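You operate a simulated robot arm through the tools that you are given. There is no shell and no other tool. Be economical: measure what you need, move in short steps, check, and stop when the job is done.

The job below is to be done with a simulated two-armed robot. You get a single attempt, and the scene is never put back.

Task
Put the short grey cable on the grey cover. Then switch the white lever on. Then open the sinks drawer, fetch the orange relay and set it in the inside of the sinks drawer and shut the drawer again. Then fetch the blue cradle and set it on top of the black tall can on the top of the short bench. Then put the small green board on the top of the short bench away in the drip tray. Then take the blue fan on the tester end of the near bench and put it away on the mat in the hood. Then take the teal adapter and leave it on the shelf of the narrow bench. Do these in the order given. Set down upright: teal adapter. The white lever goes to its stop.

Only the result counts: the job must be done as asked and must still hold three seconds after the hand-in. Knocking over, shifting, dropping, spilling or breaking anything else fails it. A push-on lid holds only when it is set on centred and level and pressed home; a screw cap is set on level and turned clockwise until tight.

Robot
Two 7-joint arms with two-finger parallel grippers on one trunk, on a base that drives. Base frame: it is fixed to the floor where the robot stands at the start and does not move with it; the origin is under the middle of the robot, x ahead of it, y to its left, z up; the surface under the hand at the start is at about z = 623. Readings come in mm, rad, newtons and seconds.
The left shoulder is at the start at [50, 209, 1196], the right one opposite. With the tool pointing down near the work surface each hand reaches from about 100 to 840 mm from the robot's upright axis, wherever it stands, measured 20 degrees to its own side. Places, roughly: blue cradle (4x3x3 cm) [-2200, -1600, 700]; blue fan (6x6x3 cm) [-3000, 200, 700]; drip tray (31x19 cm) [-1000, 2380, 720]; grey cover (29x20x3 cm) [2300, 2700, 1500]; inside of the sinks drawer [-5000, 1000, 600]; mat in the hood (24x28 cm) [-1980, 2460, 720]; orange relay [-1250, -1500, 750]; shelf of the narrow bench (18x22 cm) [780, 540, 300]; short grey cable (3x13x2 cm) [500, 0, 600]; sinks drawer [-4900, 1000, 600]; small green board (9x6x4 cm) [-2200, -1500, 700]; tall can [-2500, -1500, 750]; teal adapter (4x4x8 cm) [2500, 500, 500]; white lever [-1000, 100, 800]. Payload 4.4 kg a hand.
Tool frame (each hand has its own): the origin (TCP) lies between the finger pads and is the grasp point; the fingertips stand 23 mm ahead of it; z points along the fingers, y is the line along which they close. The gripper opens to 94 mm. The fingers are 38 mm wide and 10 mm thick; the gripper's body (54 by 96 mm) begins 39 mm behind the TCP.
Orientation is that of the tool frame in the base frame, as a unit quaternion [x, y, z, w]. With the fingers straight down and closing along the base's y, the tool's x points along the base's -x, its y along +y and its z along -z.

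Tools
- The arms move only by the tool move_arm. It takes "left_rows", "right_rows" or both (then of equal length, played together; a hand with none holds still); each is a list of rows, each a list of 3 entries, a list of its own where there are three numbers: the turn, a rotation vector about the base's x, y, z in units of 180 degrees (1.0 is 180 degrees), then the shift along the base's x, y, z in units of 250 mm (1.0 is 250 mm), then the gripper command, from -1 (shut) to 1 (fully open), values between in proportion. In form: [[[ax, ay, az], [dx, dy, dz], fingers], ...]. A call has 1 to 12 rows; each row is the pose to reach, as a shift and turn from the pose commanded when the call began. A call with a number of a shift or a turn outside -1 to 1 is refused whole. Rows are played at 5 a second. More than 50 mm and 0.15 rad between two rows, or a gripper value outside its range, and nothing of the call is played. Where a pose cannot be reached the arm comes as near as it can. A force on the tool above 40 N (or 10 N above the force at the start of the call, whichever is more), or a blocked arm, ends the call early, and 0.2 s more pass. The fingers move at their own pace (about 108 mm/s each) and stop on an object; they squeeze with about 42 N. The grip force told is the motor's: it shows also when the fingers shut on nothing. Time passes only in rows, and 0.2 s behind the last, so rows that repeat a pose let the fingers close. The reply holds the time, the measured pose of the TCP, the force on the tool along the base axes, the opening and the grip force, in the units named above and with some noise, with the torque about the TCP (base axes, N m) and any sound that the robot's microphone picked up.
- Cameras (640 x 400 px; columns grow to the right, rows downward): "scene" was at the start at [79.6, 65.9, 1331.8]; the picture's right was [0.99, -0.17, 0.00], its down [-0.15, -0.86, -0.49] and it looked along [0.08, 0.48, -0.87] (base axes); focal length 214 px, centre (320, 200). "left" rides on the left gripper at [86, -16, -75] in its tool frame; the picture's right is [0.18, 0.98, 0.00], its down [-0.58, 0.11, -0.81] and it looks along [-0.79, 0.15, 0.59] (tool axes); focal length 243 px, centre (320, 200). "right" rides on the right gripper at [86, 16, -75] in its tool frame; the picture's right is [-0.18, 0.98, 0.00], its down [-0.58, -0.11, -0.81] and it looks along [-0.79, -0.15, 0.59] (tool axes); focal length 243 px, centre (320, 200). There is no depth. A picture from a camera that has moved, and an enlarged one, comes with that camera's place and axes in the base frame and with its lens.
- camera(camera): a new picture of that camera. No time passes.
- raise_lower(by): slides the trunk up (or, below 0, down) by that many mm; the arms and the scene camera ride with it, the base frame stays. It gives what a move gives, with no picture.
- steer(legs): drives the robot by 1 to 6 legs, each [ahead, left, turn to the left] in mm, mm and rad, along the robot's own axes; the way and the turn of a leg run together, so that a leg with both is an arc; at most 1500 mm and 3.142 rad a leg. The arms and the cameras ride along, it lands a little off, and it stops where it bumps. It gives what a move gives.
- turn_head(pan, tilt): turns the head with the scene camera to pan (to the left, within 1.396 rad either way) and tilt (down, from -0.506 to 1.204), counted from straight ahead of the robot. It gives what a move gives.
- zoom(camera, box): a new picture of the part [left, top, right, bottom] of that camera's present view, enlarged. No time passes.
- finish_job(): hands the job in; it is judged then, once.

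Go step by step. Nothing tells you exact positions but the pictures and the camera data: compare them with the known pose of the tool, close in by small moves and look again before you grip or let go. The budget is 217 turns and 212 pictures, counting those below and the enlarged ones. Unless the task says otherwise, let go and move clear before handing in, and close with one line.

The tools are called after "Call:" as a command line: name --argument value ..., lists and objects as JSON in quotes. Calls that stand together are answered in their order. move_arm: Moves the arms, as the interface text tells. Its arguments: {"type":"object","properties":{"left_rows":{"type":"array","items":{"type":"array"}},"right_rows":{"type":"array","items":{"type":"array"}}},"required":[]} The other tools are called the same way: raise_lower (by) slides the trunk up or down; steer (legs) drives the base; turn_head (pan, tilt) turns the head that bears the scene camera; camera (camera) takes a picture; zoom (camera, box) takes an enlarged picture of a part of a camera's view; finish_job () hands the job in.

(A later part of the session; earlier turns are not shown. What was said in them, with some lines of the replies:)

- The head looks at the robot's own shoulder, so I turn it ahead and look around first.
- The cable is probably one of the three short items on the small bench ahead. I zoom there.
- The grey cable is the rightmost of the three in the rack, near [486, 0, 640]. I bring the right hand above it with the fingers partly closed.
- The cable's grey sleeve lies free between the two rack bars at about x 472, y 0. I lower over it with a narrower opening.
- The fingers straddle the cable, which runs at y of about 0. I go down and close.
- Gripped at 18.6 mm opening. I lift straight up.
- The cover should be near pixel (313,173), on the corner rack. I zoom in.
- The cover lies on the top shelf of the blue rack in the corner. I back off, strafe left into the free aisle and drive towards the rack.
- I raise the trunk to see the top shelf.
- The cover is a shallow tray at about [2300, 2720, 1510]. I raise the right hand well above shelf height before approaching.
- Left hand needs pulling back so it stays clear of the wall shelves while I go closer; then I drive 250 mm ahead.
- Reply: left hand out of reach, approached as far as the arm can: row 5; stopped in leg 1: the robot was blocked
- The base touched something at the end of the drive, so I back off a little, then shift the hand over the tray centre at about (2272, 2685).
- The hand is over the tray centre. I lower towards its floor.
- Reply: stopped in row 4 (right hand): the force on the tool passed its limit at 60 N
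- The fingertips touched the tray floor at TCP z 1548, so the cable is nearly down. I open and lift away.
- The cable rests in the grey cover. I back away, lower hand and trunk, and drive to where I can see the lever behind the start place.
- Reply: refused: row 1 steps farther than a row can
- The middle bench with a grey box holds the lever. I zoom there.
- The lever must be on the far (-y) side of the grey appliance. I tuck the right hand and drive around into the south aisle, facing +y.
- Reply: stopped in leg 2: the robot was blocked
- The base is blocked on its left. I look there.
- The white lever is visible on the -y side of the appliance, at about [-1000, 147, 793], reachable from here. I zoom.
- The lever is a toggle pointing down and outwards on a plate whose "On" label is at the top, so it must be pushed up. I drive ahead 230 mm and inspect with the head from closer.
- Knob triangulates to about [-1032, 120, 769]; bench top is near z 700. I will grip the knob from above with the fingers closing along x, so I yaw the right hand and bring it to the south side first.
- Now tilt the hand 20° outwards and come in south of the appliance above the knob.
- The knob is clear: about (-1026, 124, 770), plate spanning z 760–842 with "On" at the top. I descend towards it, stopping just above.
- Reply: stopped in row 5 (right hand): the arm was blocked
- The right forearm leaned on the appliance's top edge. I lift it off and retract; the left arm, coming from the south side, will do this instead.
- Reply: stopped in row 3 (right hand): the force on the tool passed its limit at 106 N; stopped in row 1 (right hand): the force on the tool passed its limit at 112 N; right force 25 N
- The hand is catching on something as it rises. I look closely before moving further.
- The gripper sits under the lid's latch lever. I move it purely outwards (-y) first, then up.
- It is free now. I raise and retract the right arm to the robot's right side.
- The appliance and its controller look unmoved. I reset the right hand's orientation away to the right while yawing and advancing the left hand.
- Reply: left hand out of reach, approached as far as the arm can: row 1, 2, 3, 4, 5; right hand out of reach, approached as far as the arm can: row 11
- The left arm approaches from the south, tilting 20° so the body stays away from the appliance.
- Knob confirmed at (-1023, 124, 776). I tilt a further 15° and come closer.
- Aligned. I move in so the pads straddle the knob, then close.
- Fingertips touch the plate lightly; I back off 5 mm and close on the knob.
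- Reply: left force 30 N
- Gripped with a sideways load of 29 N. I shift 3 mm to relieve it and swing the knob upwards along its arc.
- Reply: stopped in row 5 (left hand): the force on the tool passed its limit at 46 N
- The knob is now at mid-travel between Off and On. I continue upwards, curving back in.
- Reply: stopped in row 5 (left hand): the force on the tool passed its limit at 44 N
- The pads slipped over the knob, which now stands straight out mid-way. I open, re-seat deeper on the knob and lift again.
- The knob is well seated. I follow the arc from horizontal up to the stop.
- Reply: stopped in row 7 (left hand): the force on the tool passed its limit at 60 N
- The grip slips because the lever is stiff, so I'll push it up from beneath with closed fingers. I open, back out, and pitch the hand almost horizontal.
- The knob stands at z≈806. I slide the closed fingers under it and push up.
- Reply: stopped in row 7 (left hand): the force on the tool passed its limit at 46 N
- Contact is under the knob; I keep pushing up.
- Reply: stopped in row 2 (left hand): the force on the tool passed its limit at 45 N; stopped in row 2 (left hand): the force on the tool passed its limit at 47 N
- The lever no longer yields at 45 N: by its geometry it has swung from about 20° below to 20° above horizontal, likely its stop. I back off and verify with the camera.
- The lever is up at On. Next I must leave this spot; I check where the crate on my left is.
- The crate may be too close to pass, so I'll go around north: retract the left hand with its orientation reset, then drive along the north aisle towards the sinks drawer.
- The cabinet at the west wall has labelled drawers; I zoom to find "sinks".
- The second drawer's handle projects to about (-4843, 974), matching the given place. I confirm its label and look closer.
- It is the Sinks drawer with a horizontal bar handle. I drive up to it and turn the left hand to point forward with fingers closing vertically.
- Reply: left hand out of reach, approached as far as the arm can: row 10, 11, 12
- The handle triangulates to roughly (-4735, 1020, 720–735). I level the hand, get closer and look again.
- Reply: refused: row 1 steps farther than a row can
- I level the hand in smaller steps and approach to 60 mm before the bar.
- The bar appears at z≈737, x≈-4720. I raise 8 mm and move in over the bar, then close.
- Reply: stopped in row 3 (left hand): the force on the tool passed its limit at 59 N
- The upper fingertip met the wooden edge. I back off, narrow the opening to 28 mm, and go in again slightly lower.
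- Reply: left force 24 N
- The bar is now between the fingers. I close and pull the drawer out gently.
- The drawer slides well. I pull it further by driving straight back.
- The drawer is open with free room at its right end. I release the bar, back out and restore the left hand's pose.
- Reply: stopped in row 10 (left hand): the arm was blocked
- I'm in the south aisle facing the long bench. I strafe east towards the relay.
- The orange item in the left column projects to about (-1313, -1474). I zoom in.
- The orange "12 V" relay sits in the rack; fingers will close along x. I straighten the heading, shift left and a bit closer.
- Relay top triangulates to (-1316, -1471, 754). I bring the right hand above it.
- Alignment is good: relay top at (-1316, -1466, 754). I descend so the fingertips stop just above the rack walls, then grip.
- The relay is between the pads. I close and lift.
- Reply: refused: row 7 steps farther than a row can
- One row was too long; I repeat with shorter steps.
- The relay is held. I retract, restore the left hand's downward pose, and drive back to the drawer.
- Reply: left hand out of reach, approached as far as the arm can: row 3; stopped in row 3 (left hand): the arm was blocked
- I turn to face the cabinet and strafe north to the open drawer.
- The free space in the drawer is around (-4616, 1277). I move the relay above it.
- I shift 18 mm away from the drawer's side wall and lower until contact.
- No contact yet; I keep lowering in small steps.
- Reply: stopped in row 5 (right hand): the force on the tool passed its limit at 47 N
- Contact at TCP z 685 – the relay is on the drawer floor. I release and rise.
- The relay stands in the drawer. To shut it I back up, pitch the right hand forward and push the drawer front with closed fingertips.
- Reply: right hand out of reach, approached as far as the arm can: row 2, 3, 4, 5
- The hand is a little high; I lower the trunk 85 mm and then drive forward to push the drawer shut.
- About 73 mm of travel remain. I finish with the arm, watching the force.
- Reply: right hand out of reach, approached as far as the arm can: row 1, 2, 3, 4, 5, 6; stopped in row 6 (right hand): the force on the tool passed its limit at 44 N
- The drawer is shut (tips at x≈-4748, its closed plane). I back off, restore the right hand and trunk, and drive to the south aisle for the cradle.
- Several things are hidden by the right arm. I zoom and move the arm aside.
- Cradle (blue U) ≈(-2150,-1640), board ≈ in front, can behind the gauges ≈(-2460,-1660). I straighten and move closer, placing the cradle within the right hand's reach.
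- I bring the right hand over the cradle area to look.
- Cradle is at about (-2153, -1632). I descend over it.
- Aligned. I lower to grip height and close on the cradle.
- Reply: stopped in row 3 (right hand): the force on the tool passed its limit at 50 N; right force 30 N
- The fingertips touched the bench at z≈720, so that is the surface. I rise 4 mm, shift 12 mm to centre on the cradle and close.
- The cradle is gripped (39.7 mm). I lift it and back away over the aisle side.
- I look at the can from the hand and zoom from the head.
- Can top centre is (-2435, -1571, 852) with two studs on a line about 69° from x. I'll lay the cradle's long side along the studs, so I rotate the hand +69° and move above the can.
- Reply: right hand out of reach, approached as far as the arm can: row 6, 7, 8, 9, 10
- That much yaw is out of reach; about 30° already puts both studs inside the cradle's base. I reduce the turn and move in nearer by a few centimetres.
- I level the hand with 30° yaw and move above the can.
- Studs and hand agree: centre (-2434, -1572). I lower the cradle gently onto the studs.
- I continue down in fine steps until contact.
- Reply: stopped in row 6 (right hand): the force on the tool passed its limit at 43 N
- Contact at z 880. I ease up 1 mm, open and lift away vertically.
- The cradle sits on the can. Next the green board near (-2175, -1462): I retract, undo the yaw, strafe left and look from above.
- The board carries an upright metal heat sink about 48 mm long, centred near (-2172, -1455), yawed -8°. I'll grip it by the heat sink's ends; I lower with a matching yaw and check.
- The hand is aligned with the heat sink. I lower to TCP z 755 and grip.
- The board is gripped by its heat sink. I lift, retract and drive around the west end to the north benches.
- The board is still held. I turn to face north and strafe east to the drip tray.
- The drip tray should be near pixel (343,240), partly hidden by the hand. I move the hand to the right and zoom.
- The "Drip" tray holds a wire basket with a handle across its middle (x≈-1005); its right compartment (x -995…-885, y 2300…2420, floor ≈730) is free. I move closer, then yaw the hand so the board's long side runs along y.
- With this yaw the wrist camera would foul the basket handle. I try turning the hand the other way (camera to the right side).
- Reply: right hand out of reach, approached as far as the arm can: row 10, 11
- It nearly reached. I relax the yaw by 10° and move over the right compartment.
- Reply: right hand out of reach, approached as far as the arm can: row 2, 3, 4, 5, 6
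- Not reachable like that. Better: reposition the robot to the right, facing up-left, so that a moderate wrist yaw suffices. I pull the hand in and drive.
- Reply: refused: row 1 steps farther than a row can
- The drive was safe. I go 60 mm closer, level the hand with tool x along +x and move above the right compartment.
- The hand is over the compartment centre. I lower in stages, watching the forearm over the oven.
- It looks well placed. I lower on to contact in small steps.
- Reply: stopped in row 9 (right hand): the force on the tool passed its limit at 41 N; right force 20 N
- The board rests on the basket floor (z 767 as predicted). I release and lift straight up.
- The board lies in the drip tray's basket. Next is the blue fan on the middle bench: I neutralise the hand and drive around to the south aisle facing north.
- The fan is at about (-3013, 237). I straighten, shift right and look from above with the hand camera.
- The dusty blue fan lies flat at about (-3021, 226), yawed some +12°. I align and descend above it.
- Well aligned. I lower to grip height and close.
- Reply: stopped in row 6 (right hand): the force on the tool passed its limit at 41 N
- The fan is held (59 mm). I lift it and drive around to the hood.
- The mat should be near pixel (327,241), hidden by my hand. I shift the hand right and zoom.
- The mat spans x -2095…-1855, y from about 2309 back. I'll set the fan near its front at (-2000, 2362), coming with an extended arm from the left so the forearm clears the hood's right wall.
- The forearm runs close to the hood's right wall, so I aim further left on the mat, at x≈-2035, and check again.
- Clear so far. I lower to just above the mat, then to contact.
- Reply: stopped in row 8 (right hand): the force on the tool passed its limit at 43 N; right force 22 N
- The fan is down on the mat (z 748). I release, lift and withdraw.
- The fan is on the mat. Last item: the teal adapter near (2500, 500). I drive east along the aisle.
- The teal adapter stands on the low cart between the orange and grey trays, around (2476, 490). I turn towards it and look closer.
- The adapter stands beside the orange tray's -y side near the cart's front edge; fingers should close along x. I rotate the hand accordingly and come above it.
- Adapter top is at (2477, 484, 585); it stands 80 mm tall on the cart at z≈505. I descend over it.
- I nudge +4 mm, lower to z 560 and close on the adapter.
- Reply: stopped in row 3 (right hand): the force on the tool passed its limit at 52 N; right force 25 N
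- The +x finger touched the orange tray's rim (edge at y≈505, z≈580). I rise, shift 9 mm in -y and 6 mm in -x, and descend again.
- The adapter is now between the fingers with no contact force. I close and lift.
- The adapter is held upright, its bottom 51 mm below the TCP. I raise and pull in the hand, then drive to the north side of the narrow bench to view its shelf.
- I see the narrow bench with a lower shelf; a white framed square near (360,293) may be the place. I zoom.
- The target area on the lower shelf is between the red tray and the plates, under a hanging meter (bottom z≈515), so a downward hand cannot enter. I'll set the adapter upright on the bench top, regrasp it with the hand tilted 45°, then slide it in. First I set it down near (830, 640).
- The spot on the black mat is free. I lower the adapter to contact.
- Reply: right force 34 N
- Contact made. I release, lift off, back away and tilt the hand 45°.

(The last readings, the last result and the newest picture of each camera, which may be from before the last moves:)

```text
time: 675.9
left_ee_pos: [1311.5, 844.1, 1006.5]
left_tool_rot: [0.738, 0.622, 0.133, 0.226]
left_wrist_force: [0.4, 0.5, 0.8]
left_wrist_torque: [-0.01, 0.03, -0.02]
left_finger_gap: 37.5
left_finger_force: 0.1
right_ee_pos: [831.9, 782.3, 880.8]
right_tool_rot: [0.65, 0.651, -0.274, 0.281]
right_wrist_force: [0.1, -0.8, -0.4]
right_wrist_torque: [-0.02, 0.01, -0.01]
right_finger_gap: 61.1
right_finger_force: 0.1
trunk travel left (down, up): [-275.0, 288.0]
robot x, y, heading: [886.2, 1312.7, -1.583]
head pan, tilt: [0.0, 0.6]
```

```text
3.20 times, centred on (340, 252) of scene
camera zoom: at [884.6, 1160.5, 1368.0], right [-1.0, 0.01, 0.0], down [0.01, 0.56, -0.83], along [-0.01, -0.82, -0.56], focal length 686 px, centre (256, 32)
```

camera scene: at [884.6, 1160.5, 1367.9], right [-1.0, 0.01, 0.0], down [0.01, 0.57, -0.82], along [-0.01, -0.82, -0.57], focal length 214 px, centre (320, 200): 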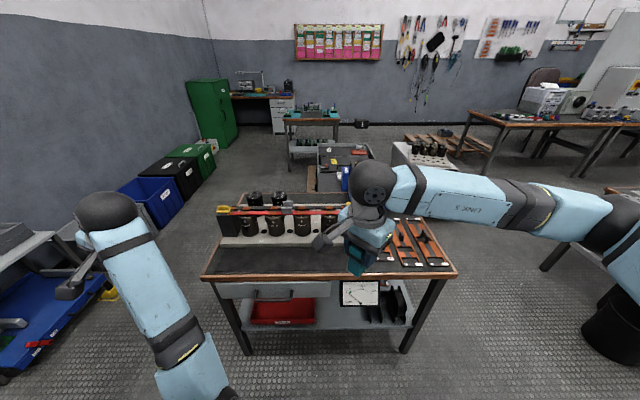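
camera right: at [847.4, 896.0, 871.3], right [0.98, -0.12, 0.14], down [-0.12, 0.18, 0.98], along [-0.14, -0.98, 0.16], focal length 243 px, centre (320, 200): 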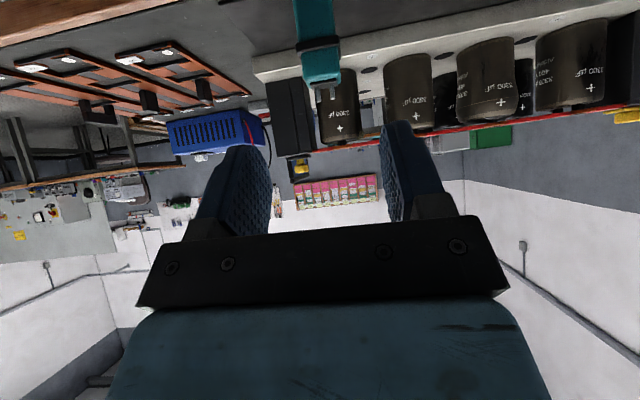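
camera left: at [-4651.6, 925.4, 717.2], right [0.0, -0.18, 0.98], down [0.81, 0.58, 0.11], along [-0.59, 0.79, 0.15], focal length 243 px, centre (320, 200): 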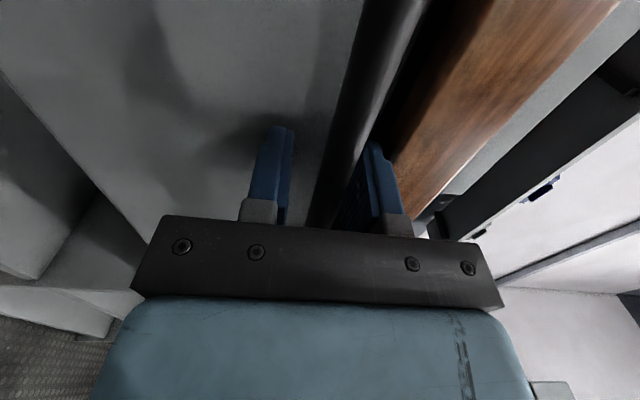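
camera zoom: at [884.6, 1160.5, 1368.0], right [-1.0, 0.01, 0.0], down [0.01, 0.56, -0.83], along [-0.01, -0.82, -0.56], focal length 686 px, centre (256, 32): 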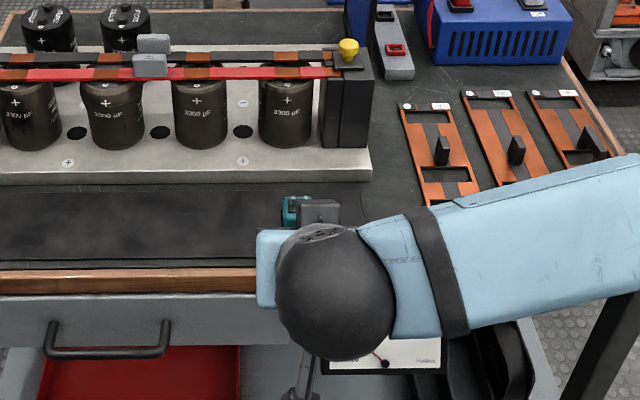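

The adapter stands at x≈832, aligned with the hand. I slide in along the 45° axis and grip its middle.

Call:
move_arm --right_rows '[[[0, 0, 0], [0, -0.12, -0.12], 0.3], [[0, 0, 0], [0, -0.24, -0.24], 0.3], [[0, 0, 0], [0, -0.36, -0.36], 0.3], [[0, 0, 0], [0, -0.45, -0.45], 0.3], [[0, 0, 0], [0, -0.472, -0.466], 0.3], [[0, 0, 0], [0, -0.472, -0.466], 0.3]]'

Call:
camera --camera "right"

```text
time: 677.3
left_ee_pos: [1311.4, 845.0, 1006.7]
left_tool_rot: [0.738, 0.622, 0.133, 0.225]
left_wrist_force: [0.9, 0.5, -0.5]
left_wrist_torque: [0.0, 0.02, 0.01]
left_finger_gap: 37.8
left_finger_force: 0.1
right_ee_pos: [828.0, 662.5, 762.4]
right_tool_rot: [0.65, 0.652, -0.273, 0.279]
right_wrist_force: [0.8, 0.0, 0.0]
right_wrist_torque: [0.04, 0.0, -0.01]
right_finger_gap: 61.1
right_finger_force: 0.1
trunk travel left (down, up): [-275.0, 288.0]
robot x, y, heading: [888.7, 1321.8, -1.586]
head pan, tilt: [0.0, 0.6]
```

```text
28 pictures are left
camera right: at [844.1, 777.4, 753.3], right [0.98, -0.12, 0.14], down [-0.12, 0.18, 0.98], along [-0.14, -0.98, 0.16], focal length 243 px, centre (320, 200)
```

right: 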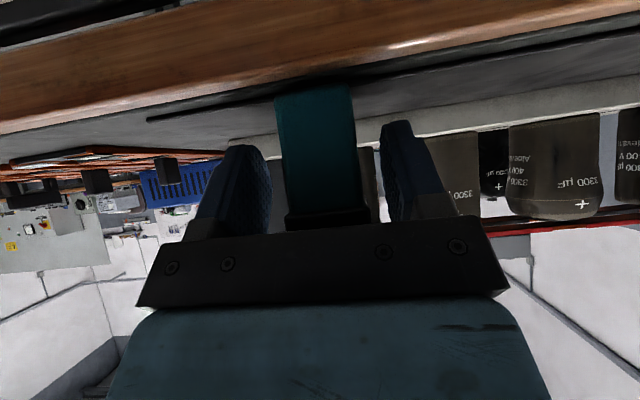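

The adapter is between the pads. I close, lift and back out from the bench.

Call:
move_arm --right_rows '[[[0, 0, 0], [0, 0, 0], -0.1], [[0, 0, 0], [0, 0, 0], -0.6], [[0, 0, 0], [0, 0, 0], -1], [[0, 0, 0], [0, 0, 0], -1], [[0, 0, 0], [0, 0, 0.06], -1], [[0, 0, 0], [0, 0.04, 0.2], -1], [[0, 0, 0], [0, 0.12, 0.32], -1], [[0, 0, 0], [0, 0.26, 0.4], -1], [[0, 0, 0], [0, 0.42, 0.4], -1], [[0, 0, 0], [0, 0.58, 0.4], -1], [[0, 0, 0], [0, 0.72, 0.4], -1]]'

Call:
steer --legs '[[-60, 0, 0]]'

Call:
raise_lower --by -270

Call:
turn_head --pan 0 --tilt 0.7

Call:
camera --camera "scene"

```text
time: 679.7
left_ee_pos: [1310.4, 843.8, 1007.3]
left_tool_rot: [0.738, 0.622, 0.133, 0.226]
left_wrist_force: [0.4, 0.1, -0.3]
left_wrist_torque: [0.0, 0.0, 0.0]
left_finger_gap: 37.9
left_finger_force: 0.0
right_ee_pos: [830.2, 844.0, 863.3]
right_tool_rot: [0.65, 0.651, -0.274, 0.279]
right_wrist_force: [0.4, 0.0, -1.3]
right_wrist_torque: [0.02, -0.01, 0.0]
right_finger_gap: 36.3
right_finger_force: 42.0
trunk travel left (down, up): [-275.0, 288.0]
robot x, y, heading: [883.4, 1317.0, -1.578]
head pan, tilt: [0.0, 0.6]
```

```text
time: 680.7
left_ee_pos: [1312.0, 904.9, 1007.4]
left_tool_rot: [0.738, 0.622, 0.132, 0.227]
left_wrist_force: [-1.0, 0.0, -0.3]
left_wrist_torque: [-0.02, -0.01, -0.03]
left_finger_gap: 37.3
left_finger_force: 0.1
right_ee_pos: [832.3, 903.5, 864.0]
right_tool_rot: [0.649, 0.653, -0.273, 0.28]
right_wrist_force: [1.2, 0.1, -1.1]
right_wrist_torque: [-0.04, -0.01, -0.01]
right_finger_gap: 36.4
right_finger_force: 41.8
trunk travel left (down, up): [-275.0, 288.0]
robot x, y, heading: [886.1, 1375.9, -1.58]
head pan, tilt: [0.0, 0.6]
```

```text
time: 683.6
left_ee_pos: [1306.7, 912.9, 891.0]
left_tool_rot: [0.727, 0.624, 0.118, 0.261]
left_wrist_force: [0.2, 0.2, -0.6]
left_wrist_torque: [-0.01, 0.03, 0.04]
left_finger_gap: 37.7
left_finger_force: 0.1
right_ee_pos: [826.9, 915.9, 722.1]
right_tool_rot: [0.646, 0.646, -0.279, 0.296]
right_wrist_force: [0.6, -0.4, -0.8]
right_wrist_torque: [0.02, 0.04, -0.04]
right_finger_gap: 36.7
right_finger_force: 42.0
trunk travel left (down, up): [-107.0, 456.0]
robot x, y, heading: [885.5, 1375.2, -1.58]
head pan, tilt: [0.0, 0.6]
stopped: the arm was blocked; the commanded pose is now the measured one
```

```text
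time: 684.3
left_ee_pos: [1304.3, 914.6, 894.5]
left_tool_rot: [0.725, 0.625, 0.117, 0.264]
left_wrist_force: [-0.3, -0.2, 1.2]
left_wrist_torque: [0.01, -0.02, 0.0]
left_finger_gap: 37.6
left_finger_force: 0.0
right_ee_pos: [823.7, 916.3, 720.9]
right_tool_rot: [0.647, 0.645, -0.278, 0.295]
right_wrist_force: [-1.0, 0.8, -1.0]
right_wrist_torque: [0.02, 0.0, -0.02]
right_finger_gap: 36.4
right_finger_force: 41.9
trunk travel left (down, up): [-107.0, 456.0]
robot x, y, heading: [890.1, 1370.1, -1.587]
head pan, tilt: [0.0, 0.7]
```

```text
27 pictures are left
camera scene: at [869.6, 1254.5, 1206.0], right [-1.0, 0.01, -0.02], down [0.02, 0.62, -0.79], along [0.0, -0.79, -0.62], focal length 214 px, centre (320, 200)
```

scene: 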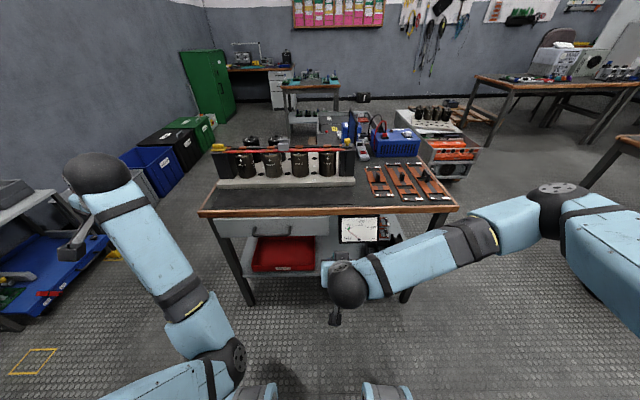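

The left elbow stopped the trunk; I raise slightly to relieve it (enough reach anyway) and check posture.

Call:
raise_lower --by 45

Call:
zoom --camera "scene" --box '[200, 180, 460, 342]'

```text
time: 685.2
left_ee_pos: [1317.0, 896.3, 905.9]
left_tool_rot: [0.729, 0.626, 0.124, 0.249]
left_wrist_force: [-0.7, -0.4, -0.2]
left_wrist_torque: [0.03, -0.04, 0.01]
left_finger_gap: 37.7
left_finger_force: 0.1
right_ee_pos: [832.0, 903.3, 740.0]
right_tool_rot: [0.65, 0.652, -0.273, 0.279]
right_wrist_force: [-0.7, -0.3, -1.8]
right_wrist_torque: [0.05, -0.02, -0.03]
right_finger_gap: 36.7
right_finger_force: 41.8
trunk travel left (down, up): [-152.0, 411.0]
robot x, y, heading: [885.9, 1375.1, -1.583]
head pan, tilt: [0.0, 0.7]
```

```text
2.46 times, centred on (330, 261) of scene
camera zoom: at [886.0, 1223.0, 1235.6], right [-1.0, 0.01, 0.0], down [0.01, 0.64, -0.76], along [-0.01, -0.76, -0.64], focal length 528 px, centre (295, 50)
```

zoom: 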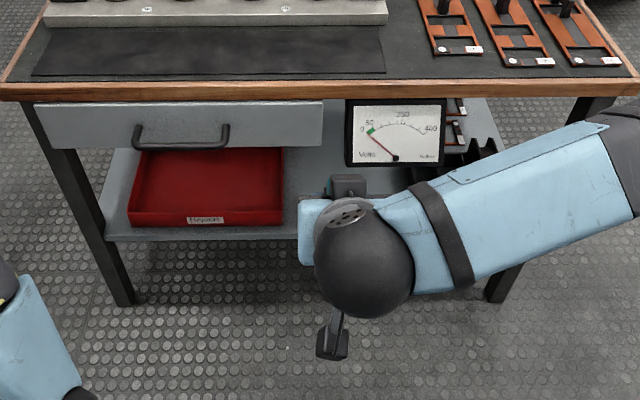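

Free shelf area spans x 642–908; I'll place at x≈830, y≈625, below the drawer and beside the meter. I lower the hand in front of the bench and look.

Call:
move_arm --right_rows '[[[0, 0, 0], [0, 0, -0.18], -1], [[0, 0, 0], [0, 0, -0.36], -1], [[0, 0, 0], [0, 0, -0.54], -1], [[0, 0, 0], [0, 0, -0.72], -1], [[0, 0, 0], [0, 0, -0.9], -1], [[0, 0, 0], [0, 0, -1.0], -1]]'

Call:
move_arm --right_rows '[[[0, 0, 0], [0, 0, -0.18], -1], [[0, 0, 0], [0, 0, -0.36], -1], [[0, 0, 0], [0, 0, -0.48], -1], [[0, 0, 0], [0, 0, -0.48], -1]]'

Call:
camera --camera "right"

Call:
camera --camera "scene"

```text
time: 686.4
left_ee_pos: [1316.9, 897.1, 907.4]
left_tool_rot: [0.729, 0.626, 0.124, 0.248]
left_wrist_force: [0.4, 0.4, -0.3]
left_wrist_torque: [0.04, -0.03, 0.03]
left_finger_gap: 37.6
left_finger_force: 0.1
right_ee_pos: [834.5, 901.8, 536.5]
right_tool_rot: [0.647, 0.656, -0.271, 0.279]
right_wrist_force: [-12.4, 5.4, 47.6]
right_wrist_torque: [6.88, -0.13, 1.74]
right_finger_gap: 36.5
right_finger_force: 42.0
trunk travel left (down, up): [-152.0, 411.0]
robot x, y, heading: [888.0, 1378.4, -1.587]
head pan, tilt: [0.0, 0.7]
stopped in row 5 (right hand): the force on the tool passed its limit at 208 N (the readings are from after the stop); the commanded pose is now the measured one
```

```text
time: 686.6
left_ee_pos: [1317.1, 896.2, 908.4]
left_tool_rot: [0.73, 0.625, 0.124, 0.248]
left_wrist_force: [1.0, -0.5, -0.2]
left_wrist_torque: [0.02, -0.02, 0.01]
left_finger_gap: 37.4
left_finger_force: 0.1
right_ee_pos: [833.6, 902.8, 537.5]
right_tool_rot: [0.646, 0.658, -0.27, 0.278]
right_wrist_force: [-16.0, 4.6, 46.6]
right_wrist_torque: [6.75, 0.03, 2.3]
right_finger_gap: 36.5
right_finger_force: 42.0
right hand out of reach, approached as far as the arm can: row 1
trunk travel left (down, up): [-152.0, 411.0]
robot x, y, heading: [886.6, 1373.1, -1.584]
head pan, tilt: [0.0, 0.7]
stopped in row 1 (right hand): the force on the tool passed its limit at 147 N (the readings are from after the stop); the commanded pose is now the measured one
```

```text
25 pictures are left
camera right: at [848.7, 1016.4, 528.6], right [0.98, -0.11, 0.14], down [-0.12, 0.17, 0.98], along [-0.13, -0.98, 0.15], focal length 243 px, centre (320, 200)
```

right: 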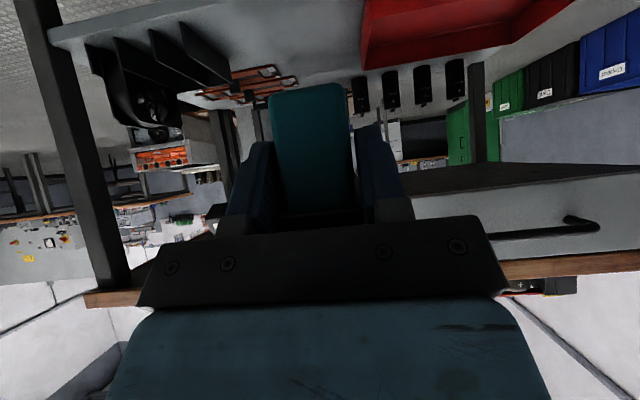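

```text
24 pictures are left
camera scene: at [885.6, 1225.1, 1237.4], right [-1.0, 0.01, 0.0], down [0.01, 0.64, -0.77], along [-0.01, -0.77, -0.64], focal length 214 px, centre (320, 200)
```

scene: 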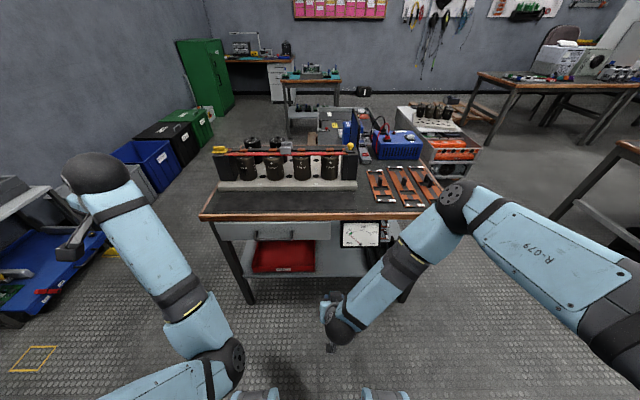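

The wrist camera met the robot's own base. I rise a little, move the hand 100 mm further forward and lower again.

Call:
move_arm --right_rows '[[[0, 0, 0], [0, 0, 0.12], -1], [[0, 0, 0], [0, -0.14, 0.14], -1], [[0, 0, 0], [0, -0.3, 0.14], -1], [[0, 0, 0], [0, -0.4, 0.1], -1], [[0, 0, 0], [0, -0.4, -0.04], -1], [[0, 0, 0], [0, -0.4, -0.2], -1], [[0, 0, 0], [0, -0.4, -0.36], -1], [[0, 0, 0], [0, -0.4, -0.52], -1], [[0, 0, 0], [0, -0.4, -0.66], -1], [[0, 0, 0], [0, -0.4, -0.66], -1]]'

Call:
camera --camera "right"

```text
time: 688.8
left_ee_pos: [1316.6, 895.7, 905.5]
left_tool_rot: [0.73, 0.625, 0.123, 0.247]
left_wrist_force: [0.2, -0.5, -0.7]
left_wrist_torque: [0.0, 0.01, -0.04]
left_finger_gap: 37.9
left_finger_force: 0.1
right_ee_pos: [846.9, 795.7, 370.2]
right_tool_rot: [0.65, 0.657, -0.271, 0.27]
right_wrist_force: [0.6, 0.2, 0.7]
right_wrist_torque: [-0.03, -0.06, 0.0]
right_finger_gap: 36.8
right_finger_force: 42.0
right hand out of reach, approached as far as the arm can: row 8, 9, 10
trunk travel left (down, up): [-152.0, 411.0]
robot x, y, heading: [886.8, 1372.1, -1.579]
head pan, tilt: [0.0, 0.7]
```

```text
23 pictures are left
camera right: at [862.2, 909.6, 362.6], right [0.98, -0.12, 0.13], down [-0.11, 0.16, 0.98], along [-0.14, -0.98, 0.14], focal length 243 px, centre (320, 200)
```

right: 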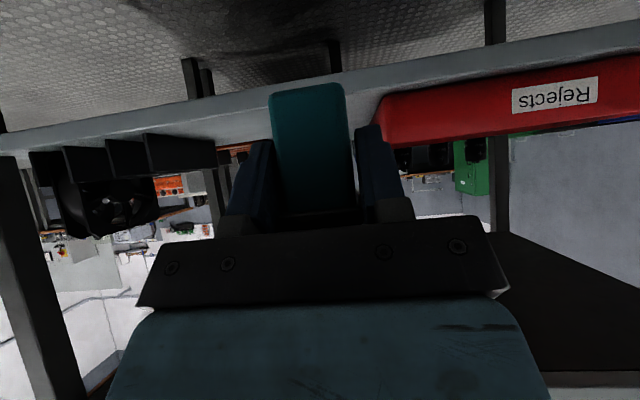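

The hand is near the shelf height (shelf top ≈303). I shift to x≈805 for clearance from the red tray and extend a bit forward.

Call:
move_arm --right_rows '[[[0, 0, 0], [-0.06, -0.02, 0.02], -1], [[0, 0, 0], [-0.12, -0.06, 0.02], -1], [[0, 0, 0], [-0.168, -0.1, 0.02], -1], [[0, 0, 0], [-0.168, -0.14, 0.02], -1], [[0, 0, 0], [-0.168, -0.14, 0.02], -1]]'

Call:
camera --camera "right"

```text
time: 690.0
left_ee_pos: [1316.4, 895.7, 905.7]
left_tool_rot: [0.73, 0.625, 0.124, 0.247]
left_wrist_force: [0.7, 0.0, 0.2]
left_wrist_torque: [-0.02, 0.0, 0.0]
left_finger_gap: 37.5
left_finger_force: 0.0
right_ee_pos: [813.3, 751.9, 378.9]
right_tool_rot: [0.65, 0.657, -0.27, 0.271]
right_wrist_force: [0.0, 0.1, -1.6]
right_wrist_torque: [-0.01, 0.01, 0.0]
right_finger_gap: 36.5
right_finger_force: 41.4
right hand out of reach, approached as far as the arm can: row 1, 2, 3, 4, 5
trunk travel left (down, up): [-152.0, 411.0]
robot x, y, heading: [886.8, 1372.4, -1.583]
head pan, tilt: [0.0, 0.7]
```

```text
22 pictures are left
camera right: at [827.2, 866.1, 371.6], right [0.98, -0.12, 0.13], down [-0.11, 0.16, 0.98], along [-0.14, -0.98, 0.14], focal length 243 px, centre (320, 200)
```

right: 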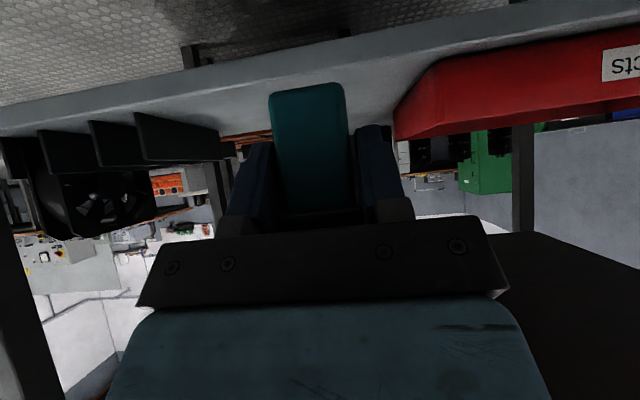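

The arm is at its low limit, so I'll use the trunk: first raise the left hand to free its elbow, then lower the trunk 20 mm.

Call:
move_arm --left_rows '[[[0, 0, 0], [0, -0.02, 0.16], 0], [[0, 0, 0], [0, -0.06, 0.32], 0], [[0, 0, 0], [0, -0.1, 0.48], 0], [[0, 0, 0], [0, -0.14, 0.64], 0], [[0, 0, 0], [0, -0.18, 0.8], 0], [[0, 0, 0], [0, -0.2, 0.96], 0]]'

Call:
raise_lower --by -20

Call:
zoom --camera "scene" --box '[230, 180, 470, 330]'

```text
time: 691.4
left_ee_pos: [1314.3, 844.8, 1145.3]
left_tool_rot: [0.73, 0.625, 0.124, 0.247]
left_wrist_force: [0.4, -1.5, 0.3]
left_wrist_torque: [0.0, -0.01, 0.0]
left_finger_gap: 46.8
left_finger_force: 0.1
right_ee_pos: [812.3, 751.9, 379.4]
right_tool_rot: [0.65, 0.656, -0.27, 0.271]
right_wrist_force: [0.3, 0.2, -1.9]
right_wrist_torque: [0.0, 0.01, 0.03]
right_finger_gap: 36.8
right_finger_force: 42.1
trunk travel left (down, up): [-152.0, 411.0]
robot x, y, heading: [885.4, 1371.4, -1.584]
head pan, tilt: [0.0, 0.7]
```

```text
time: 692.1
left_ee_pos: [1316.0, 845.3, 1124.8]
left_tool_rot: [0.729, 0.626, 0.125, 0.248]
left_wrist_force: [0.4, -0.5, -1.0]
left_wrist_torque: [0.01, 0.02, 0.01]
left_finger_gap: 47.2
left_finger_force: 0.0
right_ee_pos: [812.1, 753.4, 358.7]
right_tool_rot: [0.65, 0.657, -0.269, 0.271]
right_wrist_force: [0.1, -0.6, -0.3]
right_wrist_torque: [0.02, 0.01, 0.0]
right_finger_gap: 36.6
right_finger_force: 41.8
trunk travel left (down, up): [-132.0, 431.0]
robot x, y, heading: [884.0, 1372.1, -1.584]
head pan, tilt: [0.0, 0.7]
```

```text
2.67 times, centred on (350, 255) of scene
camera zoom: at [885.6, 1223.5, 1216.8], right [-1.0, 0.01, 0.0], down [0.01, 0.64, -0.77], along [-0.01, -0.77, -0.64], focal length 572 px, centre (240, 53)
```

zoom: 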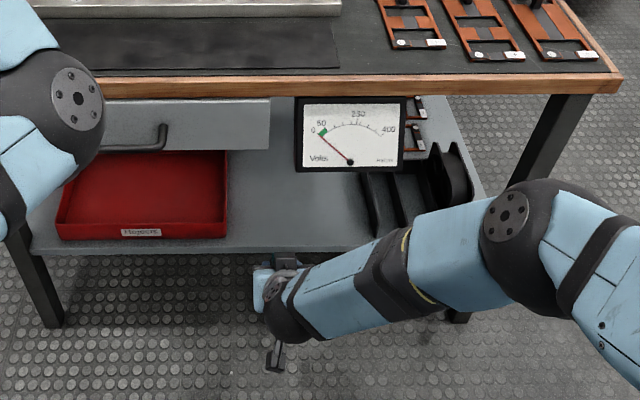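

The right elbow would come close to the bench front if I drove straight in. I'll approach turned 0.5 rad clockwise so the elbow swings away from the bench.

Call:
steer --legs '[[-100, 0, 0], [0, 0, -0.5], [43, 349, 0]]'

Call:
turn_head --pan 0 --tilt 0.8

Call:
camera --camera "scene"

Call:
camera --camera "right"

```text
time: 697.9
left_ee_pos: [1291.4, 597.2, 1126.0]
left_tool_rot: [0.861, 0.426, 0.059, 0.271]
left_wrist_force: [0.5, -1.0, 0.4]
left_wrist_torque: [-0.06, 0.03, 0.0]
left_finger_gap: 47.0
left_finger_force: 0.1
right_ee_pos: [805.3, 757.8, 359.4]
right_tool_rot: [0.792, 0.476, -0.328, 0.196]
right_wrist_force: [0.1, -0.1, -2.0]
right_wrist_torque: [0.02, 0.02, 0.01]
right_finger_gap: 36.6
right_finger_force: 42.1
trunk travel left (down, up): [-132.0, 431.0]
robot x, y, heading: [1170.5, 1268.2, -2.076]
head pan, tilt: [0.0, 0.7]
```

```text
time: 698.6
left_ee_pos: [1291.7, 597.2, 1124.0]
left_tool_rot: [0.861, 0.426, 0.058, 0.271]
left_wrist_force: [-0.4, 0.2, -0.2]
left_wrist_torque: [-0.01, -0.03, 0.0]
left_finger_gap: 47.2
left_finger_force: 0.0
right_ee_pos: [805.4, 757.1, 359.9]
right_tool_rot: [0.792, 0.476, -0.329, 0.196]
right_wrist_force: [0.4, -0.6, -1.4]
right_wrist_torque: [-0.01, -0.01, 0.02]
right_finger_gap: 36.4
right_finger_force: 41.8
trunk travel left (down, up): [-132.0, 431.0]
robot x, y, heading: [1167.0, 1265.4, -2.083]
head pan, tilt: [0.0, 0.799]
```

```text
20 pictures are left
camera scene: at [1096.6, 1139.1, 1208.5], right [-0.87, 0.49, 0.0], down [0.35, 0.62, -0.7], along [-0.34, -0.61, -0.72], focal length 214 px, centre (320, 200)
```

scene: 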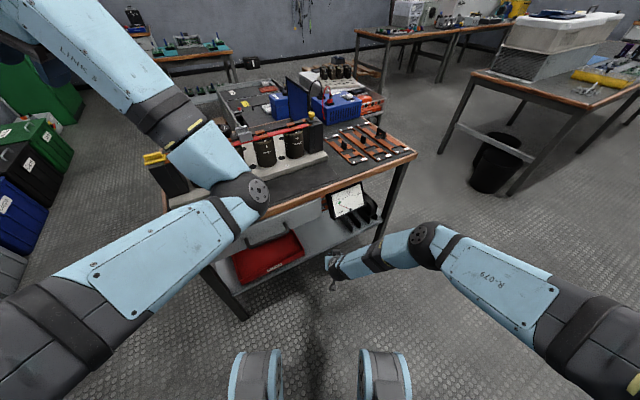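

```text
19 pictures are left
camera right: at [872.9, 849.4, 351.6], right [0.81, -0.58, 0.13], down [-0.02, 0.19, 0.98], along [-0.59, -0.79, 0.14], focal length 243 px, centre (320, 200)
```

right: 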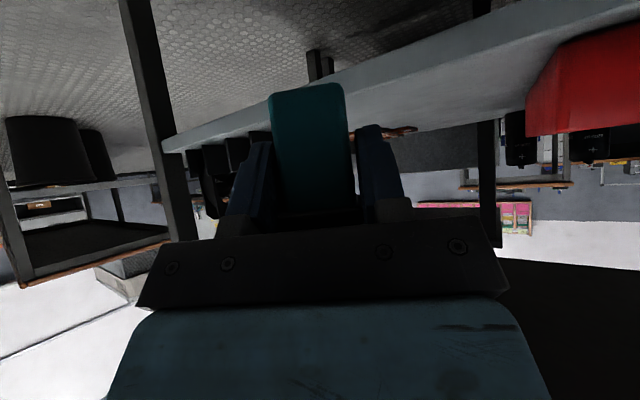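

The right side is well clear now. I pull the left arm up and back before the final approach under the bench.

Call:
move_arm --left_rows '[[[0, 0, 0], [0.02, 0.1, 0.1], 0], [[0, 0, 0], [0.04, 0.2, 0.2], 0], [[0, 0, 0], [0.06, 0.3, 0.3], 0], [[0, 0, 0], [0.08, 0.4, 0.4], 0], [[0, 0, 0], [0.1, 0.5, 0.5], 0], [[0, 0, 0], [0.12, 0.6, 0.6], 0]]'

Call:
steer --legs '[[60, 34, 0]]'

Call:
camera --camera "scene"

```text
time: 700.0
left_ee_pos: [1362.2, 730.6, 1277.9]
left_tool_rot: [0.86, 0.427, 0.061, 0.273]
left_wrist_force: [-0.4, -0.4, 0.5]
left_wrist_torque: [-0.01, -0.01, -0.02]
left_finger_gap: 46.6
left_finger_force: 0.1
left hand out of reach, approached as far as the arm can: row 2, 3, 4, 5, 6
right_ee_pos: [805.4, 756.8, 359.5]
right_tool_rot: [0.792, 0.476, -0.329, 0.196]
right_wrist_force: [0.2, 0.2, -0.8]
right_wrist_torque: [-0.01, -0.03, 0.01]
right_finger_gap: 36.7
right_finger_force: 42.1
trunk travel left (down, up): [-132.0, 431.0]
robot x, y, heading: [1167.6, 1271.2, -2.084]
head pan, tilt: [0.0, 0.799]
```

```text
time: 701.0
left_ee_pos: [1360.2, 660.3, 1276.7]
left_tool_rot: [0.861, 0.426, 0.06, 0.271]
left_wrist_force: [0.3, -0.3, -1.0]
left_wrist_torque: [0.0, -0.01, 0.0]
left_finger_gap: 47.1
left_finger_force: 0.0
right_ee_pos: [805.8, 689.6, 360.0]
right_tool_rot: [0.792, 0.476, -0.328, 0.195]
right_wrist_force: [0.4, -0.2, -0.8]
right_wrist_torque: [0.0, -0.03, 0.03]
right_finger_gap: 36.3
right_finger_force: 42.0
trunk travel left (down, up): [-132.0, 431.0]
robot x, y, heading: [1169.7, 1199.2, -2.082]
head pan, tilt: [0.0, 0.799]
```

```text
18 pictures are left
camera scene: at [1097.3, 1070.9, 1208.3], right [-0.87, 0.49, 0.0], down [0.35, 0.63, -0.7], along [-0.34, -0.61, -0.72], focal length 214 px, centre (320, 200)
```

scene: 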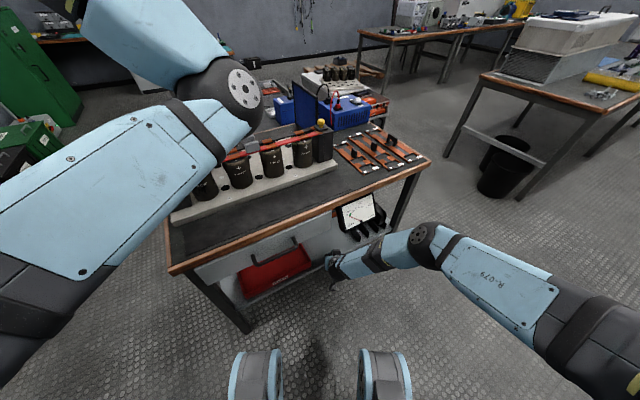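

All clear. I advance the remaining ~66 mm.

Call:
steer --legs '[[60, 34, 0]]'

Call:
camera --camera "right"

Call:
zoom --camera "scene" --box '[240, 180, 440, 305]'

```text
time: 702.0
left_ee_pos: [1363.6, 590.2, 1277.3]
left_tool_rot: [0.861, 0.426, 0.061, 0.27]
left_wrist_force: [-0.2, -1.0, -0.6]
left_wrist_torque: [0.02, -0.02, 0.03]
left_finger_gap: 46.7
left_finger_force: 0.0
right_ee_pos: [806.2, 619.7, 359.2]
right_tool_rot: [0.792, 0.477, -0.328, 0.196]
right_wrist_force: [-0.3, 0.0, -1.5]
right_wrist_torque: [0.01, 0.01, 0.0]
right_finger_gap: 36.5
right_finger_force: 41.8
trunk travel left (down, up): [-132.0, 431.0]
robot x, y, heading: [1167.0, 1130.3, -2.085]
head pan, tilt: [0.0, 0.799]
```

```text
17 pictures are left
camera right: at [874.1, 712.4, 351.1], right [0.81, -0.58, 0.13], down [-0.02, 0.19, 0.98], along [-0.59, -0.8, 0.14], focal length 243 px, centre (320, 200)
```

right: 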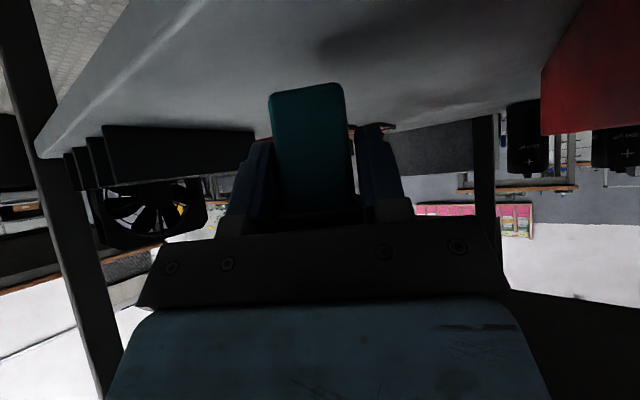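

```text
3.20 times, centred on (340, 242) of scene
camera zoom: at [1097.6, 1001.3, 1208.3], right [-0.87, 0.49, 0.0], down [0.35, 0.63, -0.7], along [-0.34, -0.61, -0.72], focal length 686 px, centre (256, 64)
```

zoom: 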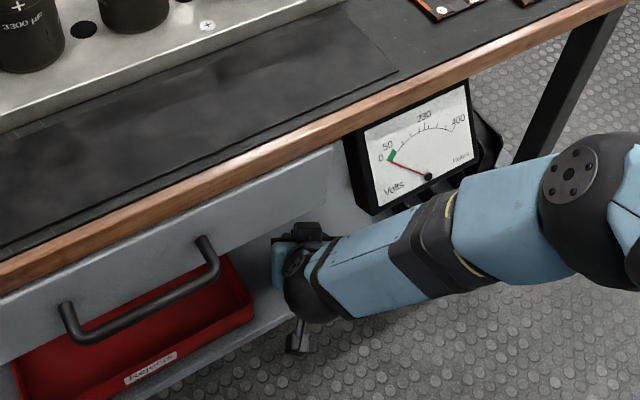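

The adapter is over the free shelf area at (806, 620). I lower with the trunk in small steps.

Call:
raise_lower --by -12

Call:
raise_lower --by -4

Call:
camera --camera "right"

```text
time: 702.6
left_ee_pos: [1362.3, 592.2, 1264.9]
left_tool_rot: [0.86, 0.426, 0.06, 0.272]
left_wrist_force: [0.7, 1.0, -0.9]
left_wrist_torque: [-0.03, -0.01, -0.01]
left_finger_gap: 47.0
left_finger_force: 0.1
right_ee_pos: [806.2, 620.4, 347.3]
right_tool_rot: [0.791, 0.477, -0.328, 0.196]
right_wrist_force: [0.3, 0.0, -1.0]
right_wrist_torque: [0.0, 0.01, -0.02]
right_finger_gap: 36.4
right_finger_force: 41.5
trunk travel left (down, up): [-120.0, 443.0]
robot x, y, heading: [1171.1, 1130.8, -2.081]
head pan, tilt: [0.0, 0.799]
```

```text
time: 703.1
left_ee_pos: [1362.5, 591.7, 1260.6]
left_tool_rot: [0.861, 0.426, 0.06, 0.272]
left_wrist_force: [0.1, -0.2, 0.8]
left_wrist_torque: [0.0, 0.02, 0.02]
left_finger_gap: 46.9
left_finger_force: 0.0
right_ee_pos: [806.1, 619.5, 343.4]
right_tool_rot: [0.792, 0.477, -0.328, 0.196]
right_wrist_force: [-0.6, 0.6, -0.9]
right_wrist_torque: [0.02, -0.01, -0.01]
right_finger_gap: 36.4
right_finger_force: 41.8
trunk travel left (down, up): [-116.0, 447.0]
robot x, y, heading: [1173.8, 1126.7, -2.085]
head pan, tilt: [0.0, 0.799]
```

```text
15 pictures are left
camera right: at [874.1, 712.4, 335.6], right [0.81, -0.58, 0.13], down [-0.02, 0.19, 0.98], along [-0.59, -0.8, 0.14], focal length 243 px, centre (320, 200)
```

right: 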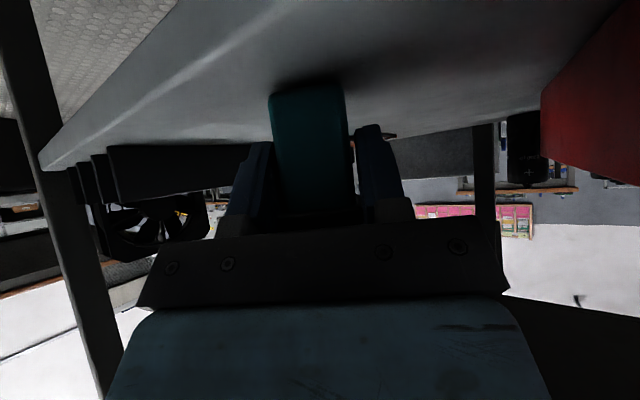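

Still just above. I continue in 4 mm steps.

Call:
raise_lower --by -4

Call:
raise_lower --by -4

Call:
camera --camera "right"

```text
time: 703.6
left_ee_pos: [1362.4, 593.5, 1257.4]
left_tool_rot: [0.86, 0.426, 0.059, 0.273]
left_wrist_force: [-0.7, -0.1, -0.2]
left_wrist_torque: [-0.02, 0.02, -0.03]
left_finger_gap: 47.1
left_finger_force: 0.1
right_ee_pos: [805.3, 618.4, 341.2]
right_tool_rot: [0.791, 0.477, -0.329, 0.197]
right_wrist_force: [-0.5, 0.3, 7.2]
right_wrist_torque: [-0.18, -0.05, -0.02]
right_finger_gap: 36.4
right_finger_force: 42.1
trunk travel left (down, up): [-112.0, 451.0]
robot x, y, heading: [1173.3, 1130.8, -2.083]
head pan, tilt: [0.0, 0.799]
```

```text
time: 704.2
left_ee_pos: [1364.1, 595.1, 1255.1]
left_tool_rot: [0.86, 0.427, 0.058, 0.273]
left_wrist_force: [0.2, -0.6, 0.1]
left_wrist_torque: [0.01, -0.01, 0.02]
left_finger_gap: 46.9
left_finger_force: 0.0
right_ee_pos: [805.7, 617.9, 339.0]
right_tool_rot: [0.791, 0.475, -0.331, 0.198]
right_wrist_force: [1.3, 7.7, 35.2]
right_wrist_torque: [-0.27, 0.09, 0.0]
right_finger_gap: 36.4
right_finger_force: 42.3
trunk travel left (down, up): [-108.0, 455.0]
robot x, y, heading: [1168.0, 1129.4, -2.085]
head pan, tilt: [0.0, 0.799]
```

```text
14 pictures are left
camera right: at [873.7, 711.0, 331.0], right [0.81, -0.58, 0.13], down [-0.02, 0.2, 0.98], along [-0.59, -0.79, 0.15], focal length 243 px, centre (320, 200)
```

right: 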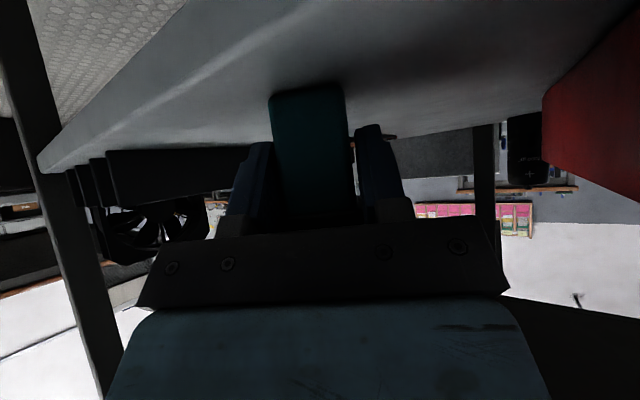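

The adapter stands on the shelf (35 N contact). I ease off 3 mm, open the fingers, and drive straight back.

Call:
raise_lower --by 3

Call:
move_arm --right_rows '[[[0, 0, 0], [0, 0, 0], -0.1], [[0, 0, 0], [0, 0, 0], 0.2], [[0, 0, 0], [0, 0, 0], 0.4], [[0, 0, 0], [0, 0, 0], 0.4]]'

Call:
camera --camera "right"

```text
time: 704.7
left_ee_pos: [1362.6, 594.2, 1256.0]
left_tool_rot: [0.861, 0.425, 0.059, 0.272]
left_wrist_force: [-0.2, -0.5, 0.2]
left_wrist_torque: [0.01, 0.04, 0.01]
left_finger_gap: 46.8
left_finger_force: 0.2
right_ee_pos: [806.1, 619.1, 339.8]
right_tool_rot: [0.791, 0.476, -0.33, 0.197]
right_wrist_force: [-1.2, -6.6, 17.4]
right_wrist_torque: [-0.58, 0.08, 0.01]
right_finger_gap: 36.5
right_finger_force: 42.0
trunk travel left (down, up): [-111.0, 452.0]
robot x, y, heading: [1170.5, 1133.5, -2.083]
head pan, tilt: [0.0, 0.799]
```

```text
time: 705.7
left_ee_pos: [1362.3, 593.3, 1257.0]
left_tool_rot: [0.861, 0.426, 0.06, 0.273]
left_wrist_force: [0.6, -0.2, 0.6]
left_wrist_torque: [0.01, 0.01, -0.04]
left_finger_gap: 47.0
left_finger_force: 0.1
right_ee_pos: [806.1, 620.7, 337.9]
right_tool_rot: [0.792, 0.477, -0.328, 0.196]
right_wrist_force: [0.2, 0.3, 0.3]
right_wrist_torque: [-0.01, -0.01, 0.0]
right_finger_gap: 65.7
right_finger_force: 0.1
trunk travel left (down, up): [-111.0, 452.0]
robot x, y, heading: [1169.5, 1129.4, -2.081]
head pan, tilt: [0.0, 0.799]
```

```text
13 pictures are left
camera right: at [874.1, 712.6, 330.5], right [0.81, -0.58, 0.13], down [-0.02, 0.19, 0.98], along [-0.59, -0.8, 0.14], focal length 243 px, centre (320, 200)
```

right: 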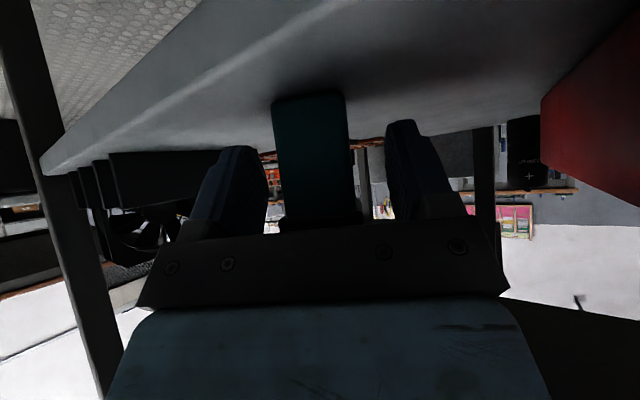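

Released; the adapter stands free between the fingers. I drive straight back.

Call:
steer --legs '[[-150, 0, 0]]'

Call:
camera --camera "right"

```text
time: 707.1
left_ee_pos: [1437.3, 724.0, 1257.1]
left_tool_rot: [0.86, 0.428, 0.061, 0.272]
left_wrist_force: [-0.1, -0.2, 0.3]
left_wrist_torque: [-0.01, 0.0, -0.01]
left_finger_gap: 47.0
left_finger_force: 0.1
right_ee_pos: [880.7, 748.2, 337.6]
right_tool_rot: [0.79, 0.48, -0.328, 0.197]
right_wrist_force: [0.4, -0.7, 0.1]
right_wrist_torque: [0.01, 0.0, 0.03]
right_finger_gap: 65.8
right_finger_force: 0.2
trunk travel left (down, up): [-111.0, 452.0]
robot x, y, heading: [1244.7, 1262.6, -2.077]
head pan, tilt: [0.0, 0.799]
```

```text
12 pictures are left
camera right: at [948.3, 840.4, 331.0], right [0.81, -0.57, 0.13], down [-0.02, 0.19, 0.98], along [-0.59, -0.8, 0.14], focal length 243 px, centre (320, 200)
```

right: 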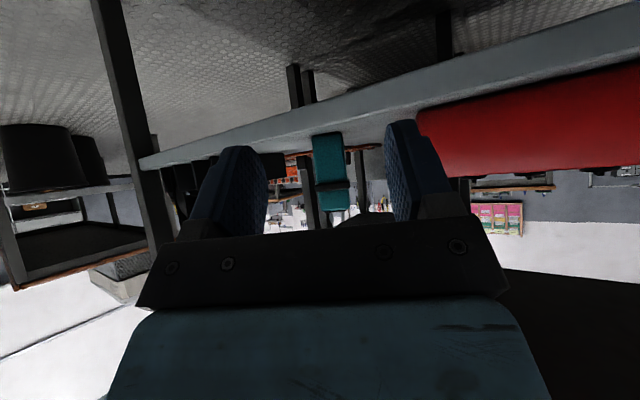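

The adapter stands upright on the shelf. I back further clear and take one last check picture.

Call:
steer --legs '[[-250, 0, 0]]'

Call:
turn_head --pan 0 --tilt 0.7

Call:
zoom --camera "scene" --box '[220, 130, 420, 255]'

```text
time: 708.9
left_ee_pos: [1554.6, 936.1, 1256.8]
left_tool_rot: [0.859, 0.428, 0.061, 0.272]
left_wrist_force: [0.2, 0.1, 0.0]
left_wrist_torque: [0.01, -0.01, -0.01]
left_finger_gap: 47.0
left_finger_force: 0.0
right_ee_pos: [998.3, 959.4, 338.9]
right_tool_rot: [0.79, 0.479, -0.328, 0.197]
right_wrist_force: [0.2, -0.1, 0.3]
right_wrist_torque: [0.0, -0.02, -0.01]
right_finger_gap: 65.7
right_finger_force: 0.0
trunk travel left (down, up): [-111.0, 452.0]
robot x, y, heading: [1356.5, 1473.9, -2.079]
head pan, tilt: [0.0, 0.799]
```

```text
time: 709.5
left_ee_pos: [1554.6, 935.5, 1256.0]
left_tool_rot: [0.86, 0.428, 0.06, 0.272]
left_wrist_force: [-0.1, 0.2, 0.3]
left_wrist_torque: [0.02, -0.01, 0.01]
left_finger_gap: 47.0
left_finger_force: 0.0
right_ee_pos: [997.5, 960.7, 337.5]
right_tool_rot: [0.79, 0.479, -0.328, 0.197]
right_wrist_force: [0.2, -0.2, -0.3]
right_wrist_torque: [-0.01, 0.02, 0.01]
right_finger_gap: 65.6
right_finger_force: 0.0
trunk travel left (down, up): [-111.0, 452.0]
robot x, y, heading: [1356.7, 1470.5, -2.076]
head pan, tilt: [0.0, 0.7]
```

```text
3.20 times, centred on (320, 192) of scene
camera zoom: at [1286.2, 1339.9, 1195.7], right [-0.87, 0.48, 0.0], down [0.31, 0.56, -0.76], along [-0.37, -0.67, -0.64], focal length 686 px, centre (320, 224)
```

zoom: 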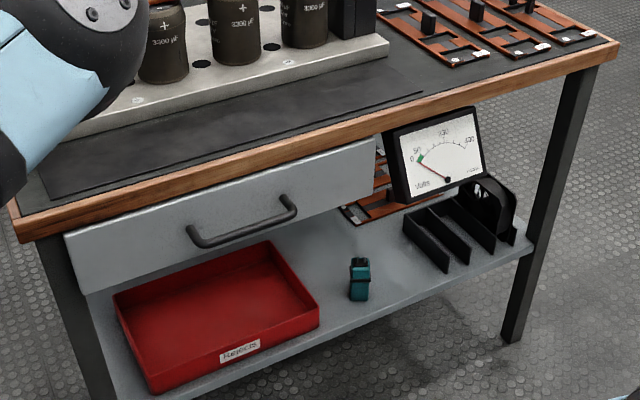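

The adapter stands upright in the shelf's free area, and both hands are clear. Everything has been done in the order given, so I hand in.

Call:
finish_job

```text
The job is handed in.
```

I finished all seven steps in the order you gave and handed the job in; no result has come back yet. One deviation: the drip tray is mostly filled by a wire basket, so the green board lies in that basket rather than on the tray itself.
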